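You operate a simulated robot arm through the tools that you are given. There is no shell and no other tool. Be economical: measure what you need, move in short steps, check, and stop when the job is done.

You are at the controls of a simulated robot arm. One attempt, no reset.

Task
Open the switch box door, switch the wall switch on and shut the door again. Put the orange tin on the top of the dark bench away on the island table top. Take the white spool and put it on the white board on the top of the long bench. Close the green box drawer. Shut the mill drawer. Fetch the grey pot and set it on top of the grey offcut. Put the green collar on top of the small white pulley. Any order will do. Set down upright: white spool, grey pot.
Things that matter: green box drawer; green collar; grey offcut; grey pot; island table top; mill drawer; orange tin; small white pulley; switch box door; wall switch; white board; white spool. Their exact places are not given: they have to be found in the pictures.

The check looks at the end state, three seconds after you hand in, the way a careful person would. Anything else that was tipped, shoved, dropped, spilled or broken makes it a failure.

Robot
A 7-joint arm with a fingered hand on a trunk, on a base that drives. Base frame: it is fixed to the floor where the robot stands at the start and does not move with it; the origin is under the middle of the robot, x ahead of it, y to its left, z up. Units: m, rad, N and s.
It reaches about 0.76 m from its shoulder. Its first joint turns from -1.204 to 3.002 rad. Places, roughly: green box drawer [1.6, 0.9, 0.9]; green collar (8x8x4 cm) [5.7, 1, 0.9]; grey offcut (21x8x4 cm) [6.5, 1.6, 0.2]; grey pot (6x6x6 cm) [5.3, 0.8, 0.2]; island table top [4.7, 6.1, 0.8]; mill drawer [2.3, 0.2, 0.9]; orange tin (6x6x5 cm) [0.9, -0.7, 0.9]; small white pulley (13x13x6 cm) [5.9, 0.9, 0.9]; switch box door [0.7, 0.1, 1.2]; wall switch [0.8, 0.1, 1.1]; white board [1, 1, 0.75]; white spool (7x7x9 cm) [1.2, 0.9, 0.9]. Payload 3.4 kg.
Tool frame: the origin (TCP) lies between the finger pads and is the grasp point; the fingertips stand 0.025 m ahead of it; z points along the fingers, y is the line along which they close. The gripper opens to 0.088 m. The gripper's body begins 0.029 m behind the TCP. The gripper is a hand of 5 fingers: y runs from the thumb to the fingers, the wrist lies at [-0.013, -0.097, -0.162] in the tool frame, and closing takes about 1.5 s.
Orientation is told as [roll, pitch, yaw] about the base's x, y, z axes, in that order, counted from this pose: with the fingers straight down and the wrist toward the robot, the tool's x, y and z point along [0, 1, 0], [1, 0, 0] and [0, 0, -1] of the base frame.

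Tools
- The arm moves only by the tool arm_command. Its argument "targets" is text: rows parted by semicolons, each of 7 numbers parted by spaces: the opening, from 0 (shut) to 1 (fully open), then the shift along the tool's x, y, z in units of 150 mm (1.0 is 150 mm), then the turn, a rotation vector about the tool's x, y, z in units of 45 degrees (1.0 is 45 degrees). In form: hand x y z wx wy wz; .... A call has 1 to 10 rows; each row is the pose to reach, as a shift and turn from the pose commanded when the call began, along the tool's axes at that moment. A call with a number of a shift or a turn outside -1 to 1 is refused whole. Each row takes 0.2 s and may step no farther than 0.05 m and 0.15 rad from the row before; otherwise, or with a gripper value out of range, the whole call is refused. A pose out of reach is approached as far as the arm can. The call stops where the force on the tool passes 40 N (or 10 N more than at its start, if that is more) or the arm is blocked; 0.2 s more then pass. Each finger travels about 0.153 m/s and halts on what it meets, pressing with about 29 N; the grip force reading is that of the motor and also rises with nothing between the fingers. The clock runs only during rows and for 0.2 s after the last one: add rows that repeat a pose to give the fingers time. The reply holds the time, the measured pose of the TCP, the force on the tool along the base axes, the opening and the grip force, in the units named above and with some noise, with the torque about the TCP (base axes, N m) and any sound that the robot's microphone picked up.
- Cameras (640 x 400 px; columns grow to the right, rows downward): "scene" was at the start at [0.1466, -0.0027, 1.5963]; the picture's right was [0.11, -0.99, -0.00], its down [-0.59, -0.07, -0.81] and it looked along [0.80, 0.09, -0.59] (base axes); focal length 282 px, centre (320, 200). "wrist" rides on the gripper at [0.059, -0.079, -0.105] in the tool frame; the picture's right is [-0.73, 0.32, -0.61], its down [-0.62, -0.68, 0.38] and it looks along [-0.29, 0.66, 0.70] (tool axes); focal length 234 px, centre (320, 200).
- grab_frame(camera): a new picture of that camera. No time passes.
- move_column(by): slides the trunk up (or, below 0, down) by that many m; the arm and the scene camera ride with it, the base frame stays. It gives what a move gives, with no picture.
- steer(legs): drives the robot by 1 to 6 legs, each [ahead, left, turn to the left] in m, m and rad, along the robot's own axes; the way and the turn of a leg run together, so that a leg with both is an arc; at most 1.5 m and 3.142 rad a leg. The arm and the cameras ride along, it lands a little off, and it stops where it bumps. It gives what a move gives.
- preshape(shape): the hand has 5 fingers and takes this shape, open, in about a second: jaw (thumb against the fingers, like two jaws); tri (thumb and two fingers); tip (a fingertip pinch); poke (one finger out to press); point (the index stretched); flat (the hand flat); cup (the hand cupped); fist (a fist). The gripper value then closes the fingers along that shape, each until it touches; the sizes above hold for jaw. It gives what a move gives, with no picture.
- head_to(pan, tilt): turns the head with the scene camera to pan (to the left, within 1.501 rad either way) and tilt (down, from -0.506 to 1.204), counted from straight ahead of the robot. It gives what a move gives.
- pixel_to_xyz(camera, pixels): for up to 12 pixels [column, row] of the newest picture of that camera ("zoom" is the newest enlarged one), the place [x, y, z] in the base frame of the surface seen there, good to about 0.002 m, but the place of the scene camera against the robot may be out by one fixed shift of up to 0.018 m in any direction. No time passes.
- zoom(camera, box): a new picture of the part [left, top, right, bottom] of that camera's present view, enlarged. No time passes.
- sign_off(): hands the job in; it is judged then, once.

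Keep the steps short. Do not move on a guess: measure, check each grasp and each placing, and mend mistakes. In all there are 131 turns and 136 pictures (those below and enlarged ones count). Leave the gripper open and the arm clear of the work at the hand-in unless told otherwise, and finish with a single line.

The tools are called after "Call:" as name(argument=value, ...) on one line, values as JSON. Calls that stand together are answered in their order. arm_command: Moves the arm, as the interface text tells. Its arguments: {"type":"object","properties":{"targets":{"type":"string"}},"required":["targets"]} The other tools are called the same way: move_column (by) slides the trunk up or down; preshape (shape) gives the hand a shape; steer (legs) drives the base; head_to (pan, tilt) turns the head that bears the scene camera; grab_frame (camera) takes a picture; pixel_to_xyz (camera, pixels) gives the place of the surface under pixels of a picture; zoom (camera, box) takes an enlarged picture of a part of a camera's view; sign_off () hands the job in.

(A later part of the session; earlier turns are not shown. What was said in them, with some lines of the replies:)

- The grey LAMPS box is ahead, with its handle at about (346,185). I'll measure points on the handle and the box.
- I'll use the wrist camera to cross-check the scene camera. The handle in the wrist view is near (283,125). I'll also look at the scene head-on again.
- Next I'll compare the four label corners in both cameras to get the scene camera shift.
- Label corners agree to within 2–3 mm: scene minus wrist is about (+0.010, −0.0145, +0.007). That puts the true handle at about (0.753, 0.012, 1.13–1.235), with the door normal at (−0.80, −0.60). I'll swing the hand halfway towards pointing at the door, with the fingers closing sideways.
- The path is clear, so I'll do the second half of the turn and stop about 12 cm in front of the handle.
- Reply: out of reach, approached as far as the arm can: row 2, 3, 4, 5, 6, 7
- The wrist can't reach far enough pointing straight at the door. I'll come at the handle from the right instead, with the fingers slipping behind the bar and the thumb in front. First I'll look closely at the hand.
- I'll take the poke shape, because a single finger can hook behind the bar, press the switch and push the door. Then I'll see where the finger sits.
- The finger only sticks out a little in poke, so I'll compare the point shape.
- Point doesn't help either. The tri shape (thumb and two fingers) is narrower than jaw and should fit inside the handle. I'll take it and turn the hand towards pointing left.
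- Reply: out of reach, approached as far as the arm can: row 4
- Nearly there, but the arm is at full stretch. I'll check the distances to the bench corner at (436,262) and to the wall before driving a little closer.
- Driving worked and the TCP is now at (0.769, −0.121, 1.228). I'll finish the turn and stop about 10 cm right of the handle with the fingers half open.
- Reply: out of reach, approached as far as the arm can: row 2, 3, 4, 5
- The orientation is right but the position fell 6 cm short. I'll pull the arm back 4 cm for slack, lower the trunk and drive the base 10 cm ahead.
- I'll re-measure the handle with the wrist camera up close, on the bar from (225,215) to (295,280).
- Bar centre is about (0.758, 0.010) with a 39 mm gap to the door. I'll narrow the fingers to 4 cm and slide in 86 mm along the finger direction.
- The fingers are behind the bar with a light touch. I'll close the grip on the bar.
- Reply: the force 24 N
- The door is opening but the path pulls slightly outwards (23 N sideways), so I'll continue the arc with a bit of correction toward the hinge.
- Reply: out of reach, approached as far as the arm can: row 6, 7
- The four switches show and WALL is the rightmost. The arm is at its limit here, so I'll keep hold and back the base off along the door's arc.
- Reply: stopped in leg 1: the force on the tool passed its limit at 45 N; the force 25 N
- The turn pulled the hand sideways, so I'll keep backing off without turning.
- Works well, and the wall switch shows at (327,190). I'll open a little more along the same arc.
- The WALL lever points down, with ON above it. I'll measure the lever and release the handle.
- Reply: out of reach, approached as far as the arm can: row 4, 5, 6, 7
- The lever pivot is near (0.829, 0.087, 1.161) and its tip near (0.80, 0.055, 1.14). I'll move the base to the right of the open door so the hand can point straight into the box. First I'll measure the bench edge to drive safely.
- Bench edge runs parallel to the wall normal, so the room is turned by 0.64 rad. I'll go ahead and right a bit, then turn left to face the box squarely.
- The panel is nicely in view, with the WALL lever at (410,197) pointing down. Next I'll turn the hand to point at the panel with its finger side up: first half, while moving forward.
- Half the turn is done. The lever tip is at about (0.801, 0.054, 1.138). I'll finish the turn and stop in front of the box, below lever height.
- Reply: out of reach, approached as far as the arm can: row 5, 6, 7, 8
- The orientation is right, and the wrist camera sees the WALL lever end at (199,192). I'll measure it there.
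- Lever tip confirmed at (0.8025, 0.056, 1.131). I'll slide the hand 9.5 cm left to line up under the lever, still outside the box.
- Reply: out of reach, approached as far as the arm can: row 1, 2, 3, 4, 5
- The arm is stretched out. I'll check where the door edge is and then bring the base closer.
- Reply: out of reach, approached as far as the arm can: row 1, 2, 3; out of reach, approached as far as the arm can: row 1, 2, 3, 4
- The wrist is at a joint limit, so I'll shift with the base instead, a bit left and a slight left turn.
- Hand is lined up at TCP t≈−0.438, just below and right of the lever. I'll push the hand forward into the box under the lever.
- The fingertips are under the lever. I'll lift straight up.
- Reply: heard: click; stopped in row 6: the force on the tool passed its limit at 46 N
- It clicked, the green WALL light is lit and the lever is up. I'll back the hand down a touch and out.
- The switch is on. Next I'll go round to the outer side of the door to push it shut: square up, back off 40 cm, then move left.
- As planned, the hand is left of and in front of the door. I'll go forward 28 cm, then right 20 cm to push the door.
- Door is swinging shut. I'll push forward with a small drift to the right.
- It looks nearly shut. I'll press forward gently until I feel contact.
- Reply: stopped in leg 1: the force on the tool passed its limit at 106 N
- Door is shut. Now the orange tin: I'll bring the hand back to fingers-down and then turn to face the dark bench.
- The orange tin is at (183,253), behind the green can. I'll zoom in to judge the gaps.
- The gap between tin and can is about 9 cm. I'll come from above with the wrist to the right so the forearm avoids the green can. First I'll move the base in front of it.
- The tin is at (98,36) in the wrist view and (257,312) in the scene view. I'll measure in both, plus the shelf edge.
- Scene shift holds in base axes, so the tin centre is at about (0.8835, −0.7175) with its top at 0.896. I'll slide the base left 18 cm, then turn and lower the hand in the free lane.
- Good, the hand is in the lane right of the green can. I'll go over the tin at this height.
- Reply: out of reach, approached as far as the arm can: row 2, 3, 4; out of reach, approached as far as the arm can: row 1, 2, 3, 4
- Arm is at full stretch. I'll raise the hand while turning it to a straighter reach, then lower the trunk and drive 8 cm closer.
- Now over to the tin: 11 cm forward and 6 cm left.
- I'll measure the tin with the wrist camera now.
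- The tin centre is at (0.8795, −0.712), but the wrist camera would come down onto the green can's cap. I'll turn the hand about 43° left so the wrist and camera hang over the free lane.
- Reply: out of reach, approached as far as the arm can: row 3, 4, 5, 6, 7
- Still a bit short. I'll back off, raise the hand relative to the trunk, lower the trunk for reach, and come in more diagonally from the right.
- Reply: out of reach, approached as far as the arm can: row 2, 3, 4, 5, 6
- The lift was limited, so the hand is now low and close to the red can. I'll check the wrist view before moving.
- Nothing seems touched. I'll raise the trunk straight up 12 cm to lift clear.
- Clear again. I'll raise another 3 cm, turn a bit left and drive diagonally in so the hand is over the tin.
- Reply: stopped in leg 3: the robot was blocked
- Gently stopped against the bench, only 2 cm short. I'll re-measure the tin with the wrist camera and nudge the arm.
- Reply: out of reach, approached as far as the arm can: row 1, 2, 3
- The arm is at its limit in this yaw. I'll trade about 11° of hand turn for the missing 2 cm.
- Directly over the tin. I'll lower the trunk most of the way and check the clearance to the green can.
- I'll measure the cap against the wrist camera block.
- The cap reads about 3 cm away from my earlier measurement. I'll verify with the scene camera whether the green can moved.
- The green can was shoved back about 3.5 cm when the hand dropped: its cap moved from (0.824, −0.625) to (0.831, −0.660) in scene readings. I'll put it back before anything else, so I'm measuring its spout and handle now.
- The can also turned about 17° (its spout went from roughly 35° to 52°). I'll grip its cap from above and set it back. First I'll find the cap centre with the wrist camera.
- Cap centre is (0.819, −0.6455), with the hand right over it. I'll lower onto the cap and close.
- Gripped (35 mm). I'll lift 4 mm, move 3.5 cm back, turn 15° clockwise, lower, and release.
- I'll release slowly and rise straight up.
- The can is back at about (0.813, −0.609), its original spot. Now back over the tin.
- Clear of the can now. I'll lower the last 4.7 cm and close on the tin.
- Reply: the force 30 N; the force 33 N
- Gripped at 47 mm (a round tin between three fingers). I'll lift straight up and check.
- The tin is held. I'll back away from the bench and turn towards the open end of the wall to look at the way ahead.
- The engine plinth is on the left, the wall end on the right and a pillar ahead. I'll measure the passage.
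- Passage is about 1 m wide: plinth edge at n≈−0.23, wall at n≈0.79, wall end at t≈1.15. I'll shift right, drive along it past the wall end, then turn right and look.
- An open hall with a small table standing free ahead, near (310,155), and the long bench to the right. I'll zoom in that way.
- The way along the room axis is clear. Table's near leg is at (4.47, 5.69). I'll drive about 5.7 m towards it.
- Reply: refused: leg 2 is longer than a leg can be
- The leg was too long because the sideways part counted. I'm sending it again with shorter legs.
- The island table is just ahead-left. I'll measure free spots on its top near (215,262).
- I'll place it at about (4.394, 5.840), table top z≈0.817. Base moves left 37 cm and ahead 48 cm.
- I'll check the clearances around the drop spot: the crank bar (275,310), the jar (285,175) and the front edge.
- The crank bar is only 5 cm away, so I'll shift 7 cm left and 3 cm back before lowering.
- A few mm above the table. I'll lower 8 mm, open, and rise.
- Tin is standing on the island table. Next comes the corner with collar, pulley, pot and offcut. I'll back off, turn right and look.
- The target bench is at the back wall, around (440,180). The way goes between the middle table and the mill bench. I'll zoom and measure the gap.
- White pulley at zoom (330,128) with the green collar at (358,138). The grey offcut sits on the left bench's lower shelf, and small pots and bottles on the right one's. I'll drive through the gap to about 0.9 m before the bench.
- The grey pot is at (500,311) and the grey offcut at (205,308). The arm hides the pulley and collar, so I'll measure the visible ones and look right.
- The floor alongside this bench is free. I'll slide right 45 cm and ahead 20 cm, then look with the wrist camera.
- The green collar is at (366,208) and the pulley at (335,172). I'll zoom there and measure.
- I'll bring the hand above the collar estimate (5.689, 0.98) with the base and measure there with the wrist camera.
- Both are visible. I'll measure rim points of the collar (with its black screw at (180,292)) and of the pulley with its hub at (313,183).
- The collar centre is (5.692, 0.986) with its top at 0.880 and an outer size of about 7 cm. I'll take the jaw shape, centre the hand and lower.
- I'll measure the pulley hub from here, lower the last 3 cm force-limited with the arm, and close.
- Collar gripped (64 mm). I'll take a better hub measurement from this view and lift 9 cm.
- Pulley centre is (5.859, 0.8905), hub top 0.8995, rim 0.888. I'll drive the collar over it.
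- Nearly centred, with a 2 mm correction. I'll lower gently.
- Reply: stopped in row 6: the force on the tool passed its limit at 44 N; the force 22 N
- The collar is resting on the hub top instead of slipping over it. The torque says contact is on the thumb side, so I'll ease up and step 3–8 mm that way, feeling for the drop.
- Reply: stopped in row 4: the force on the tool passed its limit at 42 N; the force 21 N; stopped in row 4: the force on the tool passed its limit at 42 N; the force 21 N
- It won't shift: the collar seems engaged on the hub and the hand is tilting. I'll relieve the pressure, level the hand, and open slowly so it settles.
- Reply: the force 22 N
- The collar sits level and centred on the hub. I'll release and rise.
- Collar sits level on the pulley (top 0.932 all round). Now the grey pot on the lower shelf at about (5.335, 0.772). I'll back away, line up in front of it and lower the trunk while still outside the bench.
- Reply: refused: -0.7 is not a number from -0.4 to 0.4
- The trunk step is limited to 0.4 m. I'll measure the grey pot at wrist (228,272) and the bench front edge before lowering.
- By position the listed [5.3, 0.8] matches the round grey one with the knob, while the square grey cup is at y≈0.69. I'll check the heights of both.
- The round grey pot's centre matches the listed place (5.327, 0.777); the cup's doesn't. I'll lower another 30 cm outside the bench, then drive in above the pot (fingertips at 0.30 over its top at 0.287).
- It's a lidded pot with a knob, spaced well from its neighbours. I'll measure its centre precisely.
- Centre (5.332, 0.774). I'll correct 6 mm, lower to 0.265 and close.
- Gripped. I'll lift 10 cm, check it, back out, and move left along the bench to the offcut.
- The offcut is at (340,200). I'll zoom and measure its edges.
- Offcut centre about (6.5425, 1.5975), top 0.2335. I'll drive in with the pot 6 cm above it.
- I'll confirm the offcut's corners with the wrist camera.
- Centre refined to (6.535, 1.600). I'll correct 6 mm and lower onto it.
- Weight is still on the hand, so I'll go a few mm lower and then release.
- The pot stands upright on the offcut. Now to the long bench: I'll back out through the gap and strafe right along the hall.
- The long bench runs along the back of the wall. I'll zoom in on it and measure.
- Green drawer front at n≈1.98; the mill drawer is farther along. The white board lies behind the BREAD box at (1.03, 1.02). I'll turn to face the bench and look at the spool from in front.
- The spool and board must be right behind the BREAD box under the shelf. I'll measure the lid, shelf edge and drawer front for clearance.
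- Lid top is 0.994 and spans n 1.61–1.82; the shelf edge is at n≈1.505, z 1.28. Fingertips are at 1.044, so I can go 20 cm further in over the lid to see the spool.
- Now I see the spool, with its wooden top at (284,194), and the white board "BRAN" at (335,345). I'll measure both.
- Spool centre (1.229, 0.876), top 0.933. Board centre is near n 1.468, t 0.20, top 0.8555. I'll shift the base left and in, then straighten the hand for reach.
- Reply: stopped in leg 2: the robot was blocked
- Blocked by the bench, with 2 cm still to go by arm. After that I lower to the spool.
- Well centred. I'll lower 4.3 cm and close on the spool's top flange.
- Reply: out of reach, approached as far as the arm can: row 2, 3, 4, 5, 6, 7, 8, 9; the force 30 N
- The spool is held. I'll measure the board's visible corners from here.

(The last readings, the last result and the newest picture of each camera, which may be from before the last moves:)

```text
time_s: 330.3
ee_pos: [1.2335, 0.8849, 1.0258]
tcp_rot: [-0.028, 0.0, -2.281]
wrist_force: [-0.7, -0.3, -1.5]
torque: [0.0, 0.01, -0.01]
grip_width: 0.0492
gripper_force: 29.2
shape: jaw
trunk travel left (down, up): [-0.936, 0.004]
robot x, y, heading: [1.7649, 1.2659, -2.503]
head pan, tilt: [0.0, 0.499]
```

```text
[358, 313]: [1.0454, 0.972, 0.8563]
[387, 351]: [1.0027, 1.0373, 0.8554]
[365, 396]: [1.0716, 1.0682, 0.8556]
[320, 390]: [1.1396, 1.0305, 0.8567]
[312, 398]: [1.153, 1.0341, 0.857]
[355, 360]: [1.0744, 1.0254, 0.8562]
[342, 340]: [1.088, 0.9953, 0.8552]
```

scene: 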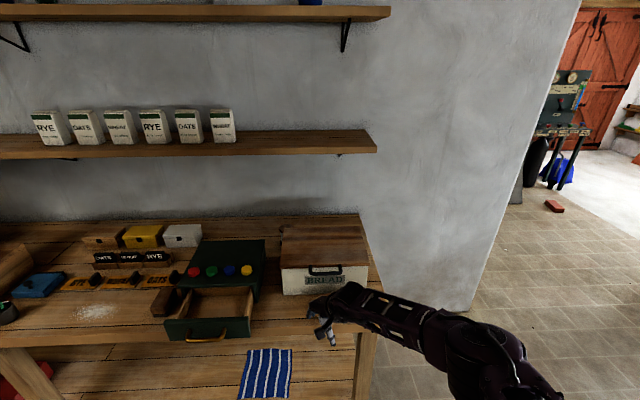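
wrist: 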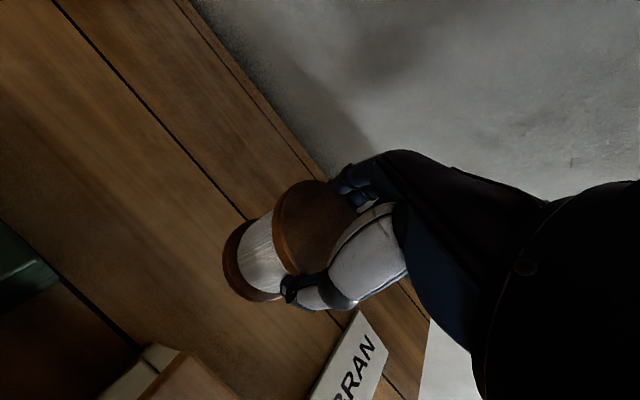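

Board spans n 1.42–1.55, t 0.15–0.23. I'll aim for n≈1.51, t≈0.187 and strafe right 21 cm.

Call:
steer(legs=[[0, -0.21, 0]])

Call:
grab_frame(camera="wrist")

Call:
pixel_to_xyz(camera="wrist", pixels=[[315, 215], [298, 195], [330, 185], [295, 260], [250, 265], [235, 275], [270, 310]])

```text
time_s: 331.9
ee_pos: [1.1084, 1.0524, 1.0257]
tcp_rot: [-0.025, -0.001, -2.284]
wrist_force: [0.2, 0.1, -1.1]
torque: [0.0, 0.0, -0.03]
grip_width: 0.0495
gripper_force: 29.1
shape: jaw
trunk travel left (down, up): [-0.936, 0.004]
robot x, y, heading: [1.6364, 1.4319, -2.51]
head pan, tilt: [0.0, 0.499]
```

```text
11 pictures are left
```

wrist: 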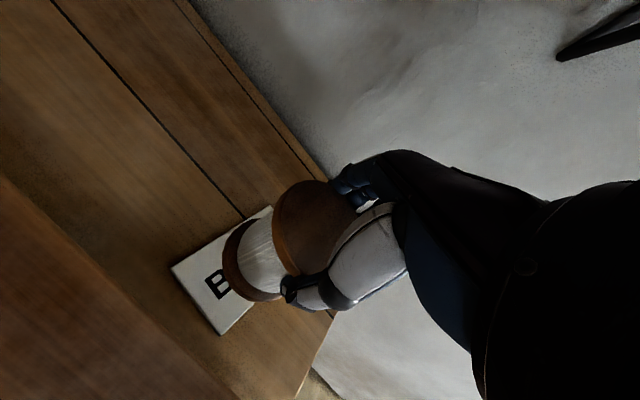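

```text
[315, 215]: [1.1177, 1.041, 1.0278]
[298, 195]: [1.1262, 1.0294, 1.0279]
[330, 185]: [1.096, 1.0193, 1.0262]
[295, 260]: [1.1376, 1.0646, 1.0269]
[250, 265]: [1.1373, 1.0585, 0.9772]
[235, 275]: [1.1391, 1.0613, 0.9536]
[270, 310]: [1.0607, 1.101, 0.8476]
```

Spool centre is at n 1.515, t 0.176. I'll nudge 1.1 cm right and 7 mm forward, then lower the trunk 8 cm.

Call:
arm_command(targets="0 -0.045 0.025 0 0 0 0; 0 -0.087 0.048 0 0 0 0; 0 -0.087 0.048 0 0 0 0")

Call:
move_column(by=-0.08)

Call:
grab_frame(camera="wrist")

```text
time_s: 332.8
ee_pos: [1.1006, 1.0592, 1.0251]
tcp_rot: [-0.024, 0.0, -2.283]
wrist_force: [-0.2, -1.2, -1.8]
torque: [-0.02, 0.02, 0.02]
grip_width: 0.0495
gripper_force: 28.7
shape: jaw
out of reach, approached as far as the arm can: row 2, 3
trunk travel left (down, up): [-0.936, 0.004]
robot x, y, heading: [1.6418, 1.4385, -2.506]
head pan, tilt: [0.0, 0.499]
```

```text
time_s: 333.9
ee_pos: [1.1013, 1.0583, 0.9446]
tcp_rot: [-0.024, -0.002, -2.283]
wrist_force: [0.7, -0.5, -0.5]
torque: [0.0, -0.03, 0.0]
grip_width: 0.0494
gripper_force: 28.9
shape: jaw
trunk travel left (down, up): [-0.856, 0.084]
robot x, y, heading: [1.6411, 1.4376, -2.502]
head pan, tilt: [0.0, 0.499]
```

```text
10 pictures are left
```

wrist: 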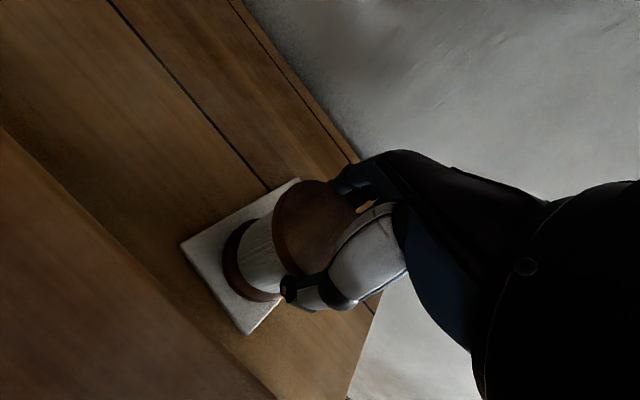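

The spool is right above the board. I'll lower the last 6 mm, open and rise.

Call:
move_column(by=-0.007)

Call:
arm_command(targets="0.4 0 0 0 0 0 0; 0.7 0 0 0 0 0 0; 1 0 0 0 0 0 0; 1 0 0 0 0 0 0; 1 0 0 0 0 0 0; 1 0 0 0 0 0 0")

Call:
move_column(by=0.15)

Call:
grab_frame(camera="wrist")

```text
time_s: 334.5
ee_pos: [1.1004, 1.0571, 0.9393]
tcp_rot: [-0.025, -0.004, -2.283]
wrist_force: [1.1, 0.7, 7.5]
torque: [-0.14, 0.12, 0.01]
grip_width: 0.0494
gripper_force: 28.9
shape: jaw
trunk travel left (down, up): [-0.849, 0.091]
robot x, y, heading: [1.64, 1.4338, -2.508]
head pan, tilt: [0.0, 0.499]
```

```text
time_s: 335.9
ee_pos: [1.1017, 1.0588, 0.9377]
tcp_rot: [-0.024, 0.001, -2.284]
wrist_force: [-0.2, -0.3, 0.5]
torque: [0.02, 0.01, 0.04]
grip_width: 0.0878
gripper_force: 0.1
shape: jaw
trunk travel left (down, up): [-0.849, 0.091]
robot x, y, heading: [1.6434, 1.4341, -2.507]
head pan, tilt: [0.0, 0.499]
```

```text
time_s: 337.1
ee_pos: [1.1018, 1.0581, 1.0294]
tcp_rot: [-0.025, 0.0, -2.283]
wrist_force: [0.1, 0.1, -0.6]
torque: [0.01, 0.0, 0.0]
grip_width: 0.0876
gripper_force: 0.0
shape: jaw
out of reach, approached as far as the arm can: row 1
trunk travel left (down, up): [-0.94, 0.0]
robot x, y, heading: [1.6405, 1.4326, -2.507]
head pan, tilt: [0.0, 0.499]
```

```text
9 pictures are left
```

wrist: 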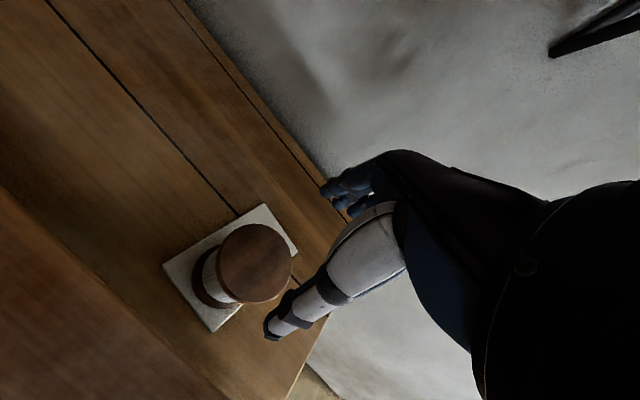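

The spool stands upright on the board. Next the green drawer: raise the hand a little, back off over the lid, and strafe left in front of the drawer.

Call:
arm_command(targets="1 0 0 -0.1 0 0 0; 1 0 0 -0.2 0 0 0; 1 0 0 -0.2 0 0 0")

Call:
steer(legs=[[-0.65, 0, 0], [0, 0.43, 0]])

Call:
arm_command(targets="0.5 0 0 0 0 0 0; 0 0 0 0 0 0 0; 0 0 0 0 0 0 0; 0 0 0 0 0 0 0; 0 0 0 0 0 0 0")

Call:
head_to(pan=0.2, tilt=0.6)

Call:
grab_frame(camera="scene")

```text
time_s: 337.9
ee_pos: [1.1015, 1.0567, 1.0599]
tcp_rot: [-0.025, 0.001, -2.283]
wrist_force: [-0.5, 0.9, 0.1]
torque: [-0.04, -0.02, 0.02]
grip_width: 0.0879
gripper_force: 0.1
shape: jaw
trunk travel left (down, up): [-0.94, 0.0]
robot x, y, heading: [1.6383, 1.4327, -2.511]
head pan, tilt: [0.0, 0.499]
```

```text
time_s: 343.8
ee_pos: [1.8865, 1.1061, 1.0597]
tcp_rot: [-0.024, 0.0, -2.274]
wrist_force: [0.0, -0.1, -0.2]
torque: [-0.01, 0.0, 0.03]
grip_width: 0.088
gripper_force: 0.1
shape: jaw
trunk travel left (down, up): [-0.94, 0.0]
robot x, y, heading: [2.4242, 1.4876, -2.498]
head pan, tilt: [0.0, 0.499]
```

```text
time_s: 345.0
ee_pos: [1.8867, 1.1051, 1.0593]
tcp_rot: [-0.026, 0.0, -2.274]
wrist_force: [0.4, 0.0, -1.2]
torque: [0.02, -0.01, -0.02]
grip_width: 0.0
gripper_force: 29.7
shape: jaw
trunk travel left (down, up): [-0.94, 0.0]
robot x, y, heading: [2.4229, 1.4875, -2.494]
head pan, tilt: [0.0, 0.499]
```

```text
time_s: 345.7
ee_pos: [1.886, 1.1062, 1.0592]
tcp_rot: [-0.027, 0.001, -2.276]
wrist_force: [-0.2, 0.0, 0.0]
torque: [0.04, 0.01, 0.04]
grip_width: 0.0003
gripper_force: 29.1
shape: jaw
trunk travel left (down, up): [-0.94, 0.0]
robot x, y, heading: [2.4211, 1.4906, -2.499]
head pan, tilt: [0.201, 0.6]
```

```text
8 pictures are left
```

scene: 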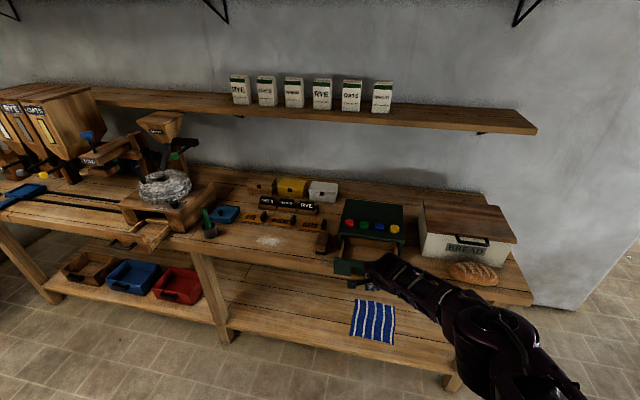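

I'll measure the green drawer's front at (347,267) and the mill drawer around (150,238).

Call:
pixel_to_xyz(camera="scene", pixels=[[345, 264], [340, 270], [355, 262], [345, 240], [375, 242], [150, 244], [137, 238], [165, 232], [130, 245], [205, 200], [185, 205], [147, 226]])

Call:
zoom(camera="scene", box=[90, 170, 410, 300])

```text
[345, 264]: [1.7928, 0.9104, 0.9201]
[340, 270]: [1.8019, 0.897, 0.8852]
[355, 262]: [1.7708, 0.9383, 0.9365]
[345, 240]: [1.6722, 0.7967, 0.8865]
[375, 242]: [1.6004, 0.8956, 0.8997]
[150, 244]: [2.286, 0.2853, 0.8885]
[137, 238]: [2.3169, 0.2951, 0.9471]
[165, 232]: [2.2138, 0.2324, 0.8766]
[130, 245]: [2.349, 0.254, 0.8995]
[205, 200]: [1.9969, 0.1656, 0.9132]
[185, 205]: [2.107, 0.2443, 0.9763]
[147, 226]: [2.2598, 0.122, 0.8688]
```

```text
2.00 times, centred on (250, 235) of scene
```

zoom: 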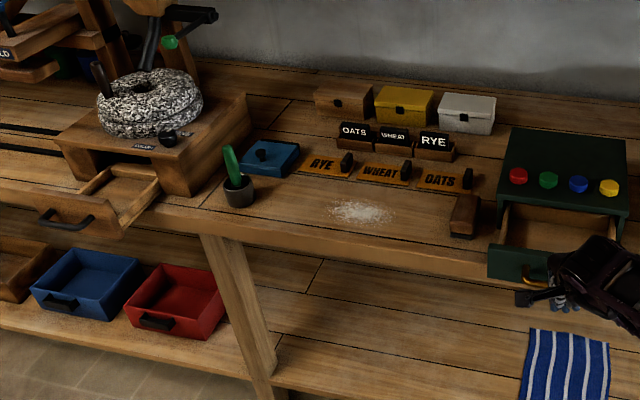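

The hand is square in front of the green drawer (t −0.234). I'll lower it to panel height and push forward until resistance.

Call:
move_column(by=-0.158)

Call:
steer(legs=[[0.45, 0, 0]])

Call:
grab_frame(camera="wrist")

```text
time_s: 347.5
ee_pos: [1.8864, 1.1064, 0.9013]
tcp_rot: [-0.026, 0.001, -2.274]
wrist_force: [-0.7, -0.4, 0.9]
torque: [0.0, 0.03, 0.02]
grip_width: 0.0003
gripper_force: 28.8
shape: jaw
trunk travel left (down, up): [-0.782, 0.158]
robot x, y, heading: [2.4236, 1.4878, -2.498]
head pan, tilt: [0.201, 0.6]
```

```text
time_s: 349.4
ee_pos: [1.6835, 0.9479, 0.9058]
tcp_rot: [-0.024, 0.002, -2.271]
wrist_force: [11.1, 11.3, 11.5]
torque: [0.07, 0.28, -0.18]
grip_width: 0.0
gripper_force: 28.6
shape: jaw
trunk travel left (down, up): [-0.782, 0.158]
robot x, y, heading: [2.2097, 1.3296, -2.494]
head pan, tilt: [0.201, 0.6]
stopped in leg 1: the force on the tool passed its limit at 94 N (the readings are from after the stop); the commanded pose is now the measured one
```

```text
6 pictures are left
```

wrist: 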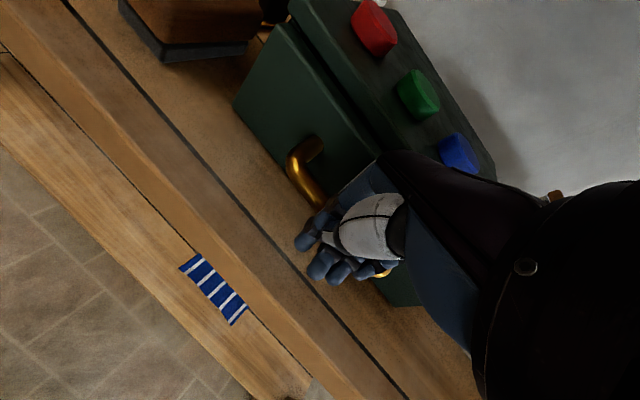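

It stopped hard (94 N), so the drawer is likely shut. I'll verify the panel against the box face.

Call:
pixel_to_xyz(camera="wrist", pixels=[[270, 90], [300, 110], [287, 30], [300, 20], [340, 100], [345, 85], [262, 130], [400, 295], [320, 60]])

Call:
zoom(camera="wrist", box=[200, 0, 440, 160])

```text
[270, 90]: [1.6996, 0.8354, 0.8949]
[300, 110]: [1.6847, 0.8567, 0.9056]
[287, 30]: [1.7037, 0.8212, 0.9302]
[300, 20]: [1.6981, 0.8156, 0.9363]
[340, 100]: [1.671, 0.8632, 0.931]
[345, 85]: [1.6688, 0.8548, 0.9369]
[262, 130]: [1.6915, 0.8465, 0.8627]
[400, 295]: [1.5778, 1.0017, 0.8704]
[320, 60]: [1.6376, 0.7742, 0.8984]
```

```text
2.50 times, centred on (320, 80) of wrist
```

zoom: 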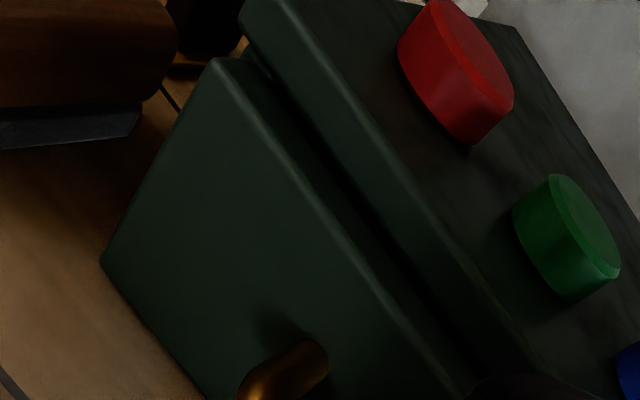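

A slight gap may remain, so I'll push again gently and see whether it still moves.

Call:
steer(legs=[[0.03, 0, 0]])

Call:
pixel_to_xyz(camera="wrist", pixels=[[270, 90]])

Call:
steer(legs=[[-0.06, 0, 0]])

Call:
move_column(by=-0.02)

Call:
steer(legs=[[0.12, 0, 0]])

Call:
grab_frame(camera="wrist")

Call:
pixel_to_xyz(camera="wrist", pixels=[[270, 90], [280, 70], [300, 20], [345, 85], [290, 100], [300, 60], [310, 40], [330, 60]])

```text
time_s: 350.2
ee_pos: [1.6806, 0.9461, 0.9047]
tcp_rot: [-0.021, 0.007, -2.27]
wrist_force: [22.4, 21.1, 24.5]
torque: [0.2, 0.45, -0.34]
grip_width: 0.0001
gripper_force: 28.3
shape: jaw
trunk travel left (down, up): [-0.782, 0.158]
robot x, y, heading: [2.2066, 1.3234, -2.495]
head pan, tilt: [0.201, 0.6]
stopped in leg 1: the force on the tool passed its limit at 55 N (the readings are from after the stop); the commanded pose is now the measured one
```

```text
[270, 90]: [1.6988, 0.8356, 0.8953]
```

```text
time_s: 351.2
ee_pos: [1.7184, 0.9728, 0.8969]
tcp_rot: [-0.022, 0.02, -2.271]
wrist_force: [0.5, -1.6, -0.3]
torque: [0.0, -0.02, 0.0]
grip_width: 0.0002
gripper_force: 29.7
shape: jaw
trunk travel left (down, up): [-0.782, 0.158]
robot x, y, heading: [2.2529, 1.3558, -2.493]
head pan, tilt: [0.201, 0.6]
```

```text
time_s: 351.8
ee_pos: [1.7215, 0.9752, 0.8783]
tcp_rot: [-0.023, 0.019, -2.27]
wrist_force: [0.3, -0.5, 0.2]
torque: [-0.02, 0.0, -0.03]
grip_width: 0.0001
gripper_force: 29.1
shape: jaw
trunk travel left (down, up): [-0.762, 0.178]
robot x, y, heading: [2.2538, 1.3587, -2.498]
head pan, tilt: [0.201, 0.6]
```

```text
time_s: 352.8
ee_pos: [1.6957, 0.9551, 0.8801]
tcp_rot: [-0.019, 0.025, -2.273]
wrist_force: [15.9, 17.1, 14.6]
torque: [-0.47, 0.84, -0.39]
grip_width: 0.0001
gripper_force: 29.1
shape: jaw
trunk travel left (down, up): [-0.762, 0.178]
robot x, y, heading: [2.2179, 1.3315, -2.497]
head pan, tilt: [0.201, 0.6]
stopped in leg 1: the force on the tool passed its limit at 117 N (the readings are from after the stop); the commanded pose is now the measured one
```

```text
4 pictures are left
```

wrist: 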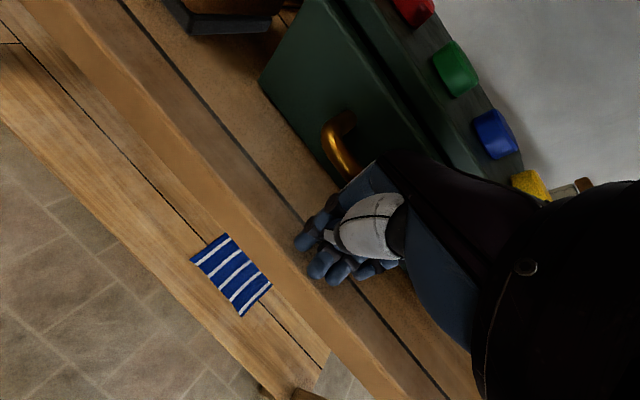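

```text
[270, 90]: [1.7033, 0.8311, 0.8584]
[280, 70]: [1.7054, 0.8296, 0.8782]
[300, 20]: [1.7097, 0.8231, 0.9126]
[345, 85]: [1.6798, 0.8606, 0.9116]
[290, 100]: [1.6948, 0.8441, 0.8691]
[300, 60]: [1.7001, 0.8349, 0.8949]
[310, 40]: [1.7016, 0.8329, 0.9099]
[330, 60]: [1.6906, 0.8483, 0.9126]
```

The panel stays at n≈1.862 even under 117 N, so the green drawer is at its end stop: shut. Now the mill drawer, with its front at n≈2.02 and centre t≈−1.18. I'll back off and strafe left.

Call:
steer(legs=[[-0.26, 0, 0], [0, 0.935, 0]])

Call:
move_column(by=0.02)

Call:
head_to(pan=0.0, tilt=0.7)

Call:
grab_frame(camera="scene")

Call:
pixel_to_xyz(camera="scene", pixels=[[320, 230], [300, 235], [280, 235], [260, 235], [300, 220], [320, 215], [340, 225], [280, 215], [300, 250], [320, 250], [260, 215], [340, 245]])

```text
time_s: 359.2
ee_pos: [2.4792, 0.353, 0.875]
tcp_rot: [-0.019, 0.031, -2.25]
wrist_force: [0.0, -0.7, 0.5]
torque: [0.0, -0.02, -0.01]
grip_width: 0.0
gripper_force: 29.0
shape: jaw
trunk travel left (down, up): [-0.762, 0.178]
robot x, y, heading: [2.9959, 0.7461, -2.476]
head pan, tilt: [0.201, 0.6]
```

```text
time_s: 359.8
ee_pos: [2.4784, 0.3516, 0.895]
tcp_rot: [-0.02, 0.031, -2.25]
wrist_force: [0.5, -0.2, -0.3]
torque: [-0.06, -0.03, -0.02]
grip_width: 0.0
gripper_force: 28.7
shape: jaw
trunk travel left (down, up): [-0.782, 0.158]
robot x, y, heading: [2.9965, 0.7467, -2.475]
head pan, tilt: [0.201, 0.6]
```

```text
time_s: 360.6
ee_pos: [2.4794, 0.353, 0.895]
tcp_rot: [-0.019, 0.032, -2.249]
wrist_force: [0.3, -0.5, 0.0]
torque: [0.04, -0.03, -0.02]
grip_width: 0.0
gripper_force: 29.2
shape: jaw
trunk travel left (down, up): [-0.782, 0.158]
robot x, y, heading: [2.9966, 0.7441, -2.475]
head pan, tilt: [0.0, 0.7]
```

```text
3 pictures are left
```

scene: 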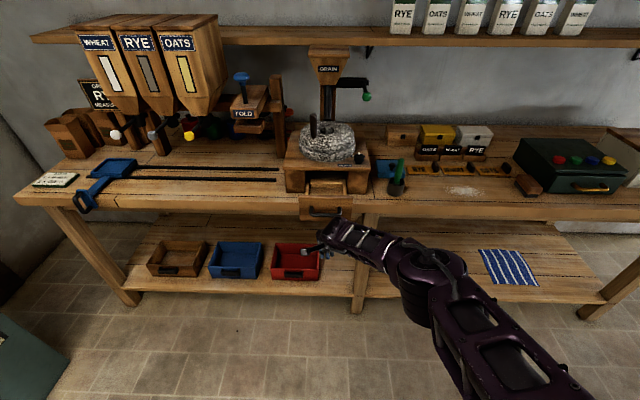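

```text
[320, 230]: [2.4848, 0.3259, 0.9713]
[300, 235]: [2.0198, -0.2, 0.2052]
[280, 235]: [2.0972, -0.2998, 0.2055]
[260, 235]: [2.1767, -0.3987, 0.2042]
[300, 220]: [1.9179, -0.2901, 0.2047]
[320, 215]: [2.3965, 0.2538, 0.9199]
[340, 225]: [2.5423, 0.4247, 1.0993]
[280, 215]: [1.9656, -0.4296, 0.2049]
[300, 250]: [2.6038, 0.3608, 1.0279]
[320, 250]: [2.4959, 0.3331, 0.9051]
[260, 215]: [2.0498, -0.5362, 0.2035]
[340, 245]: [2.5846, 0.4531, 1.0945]
```

The green drawer looks shut in the picture. The hand is lined up with the mill drawer's handle (t −1.19 vs −1.20). I'll push forward until it stops.

Call:
steer(legs=[[0.45, 0, 0]])

Call:
steer(legs=[[0.06, 0, 0]])

Call:
grab_frame(camera="wrist")

```text
time_s: 362.4
ee_pos: [2.2999, 0.213, 0.8948]
tcp_rot: [-0.02, 0.045, -2.256]
wrist_force: [12.3, 12.9, 10.7]
torque: [-0.34, 0.57, -0.34]
grip_width: 0.0
gripper_force: 28.5
shape: jaw
trunk travel left (down, up): [-0.782, 0.158]
robot x, y, heading: [2.8085, 0.595, -2.478]
head pan, tilt: [0.0, 0.7]
stopped in leg 1: the force on the tool passed its limit at 125 N (the readings are from after the stop); the commanded pose is now the measured one
```

```text
time_s: 363.1
ee_pos: [2.299, 0.2112, 0.8934]
tcp_rot: [-0.018, 0.055, -2.254]
wrist_force: [26.2, 21.4, 25.4]
torque: [-0.76, 1.21, -0.34]
grip_width: 0.0
gripper_force: 28.3
shape: jaw
trunk travel left (down, up): [-0.782, 0.158]
robot x, y, heading: [2.8024, 0.5945, -2.477]
head pan, tilt: [0.0, 0.7]
stopped in leg 1: the force on the tool passed its limit at 59 N (the readings are from after the stop); the commanded pose is now the measured one
```

```text
2 pictures are left
```

wrist: 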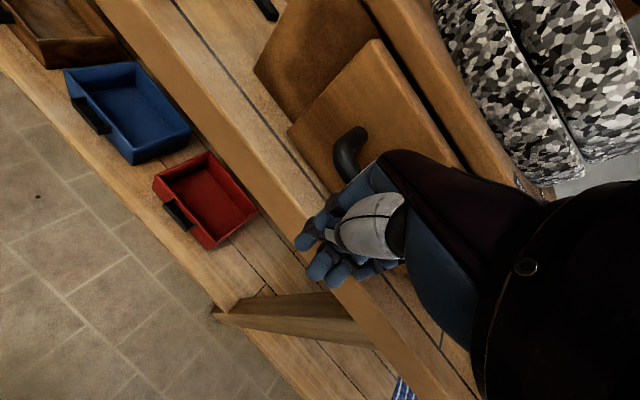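

The panel seems flush with the mill body. I'll check their depths.

Call:
pixel_to_xyz(camera="wrist", pixels=[[330, 110], [360, 75], [380, 110], [300, 45], [285, 75], [330, 30], [372, 45], [385, 55], [400, 85]])

```text
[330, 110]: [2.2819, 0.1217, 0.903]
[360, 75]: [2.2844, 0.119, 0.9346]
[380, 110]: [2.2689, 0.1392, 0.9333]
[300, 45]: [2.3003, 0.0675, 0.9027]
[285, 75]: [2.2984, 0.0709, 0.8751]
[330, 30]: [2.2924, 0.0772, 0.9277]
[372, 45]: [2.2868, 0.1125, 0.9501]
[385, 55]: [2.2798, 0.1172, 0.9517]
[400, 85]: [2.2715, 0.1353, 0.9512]
```

The panel (n 1.905) is flush with the mill's top lip (1.904), so the mill drawer is shut. I'll back away, open the hand and take a last look.

Call:
steer(legs=[[-0.25, 0, 0]])

Call:
arm_command(targets="0.5 0 0 0 0 0 0; 1 0 0 0 0 0 0; 1 0 0 0 0 0 0; 1 0 0 0 0 0 0; 1 0 0 0 0 0 0")

Call:
head_to(pan=-0.35, tilt=0.55)

Call:
grab_frame(camera="scene")

```text
time_s: 364.9
ee_pos: [2.4888, 0.3604, 0.8866]
tcp_rot: [-0.019, 0.065, -2.258]
wrist_force: [0.4, 0.8, -0.1]
torque: [0.01, 0.01, 0.03]
grip_width: 0.0003
gripper_force: 28.5
shape: jaw
trunk travel left (down, up): [-0.782, 0.158]
robot x, y, heading: [2.9963, 0.7488, -2.479]
head pan, tilt: [0.0, 0.7]
```

```text
time_s: 366.1
ee_pos: [2.4883, 0.3609, 0.8871]
tcp_rot: [-0.019, 0.064, -2.256]
wrist_force: [0.7, 0.4, -0.2]
torque: [-0.02, 0.0, -0.01]
grip_width: 0.0877
gripper_force: 0.1
shape: jaw
trunk travel left (down, up): [-0.782, 0.158]
robot x, y, heading: [2.9999, 0.7452, -2.476]
head pan, tilt: [0.0, 0.7]
```

```text
time_s: 367.0
ee_pos: [2.4872, 0.3607, 0.8884]
tcp_rot: [-0.017, 0.067, -2.257]
wrist_force: [0.8, -0.6, 0.2]
torque: [0.02, 0.03, -0.01]
grip_width: 0.0878
gripper_force: 0.1
shape: jaw
trunk travel left (down, up): [-0.782, 0.158]
robot x, y, heading: [2.9961, 0.7478, -2.48]
head pan, tilt: [-0.351, 0.55]
```

```text
1 pictures are left
```

scene: 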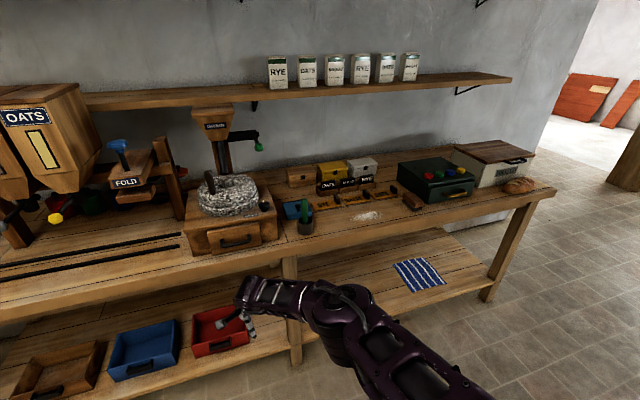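

Both drawers are shut, everything else on the bench stands undisturbed, and the hand is open and clear. I'm handing in.

Call:
sign_off()

```text
The job is handed in.
```

All seven jobs are done and handed in, but I shoved the green oil can about 3.5 cm while fetching the orange tin and set it back by hand to within roughly a centimetre.
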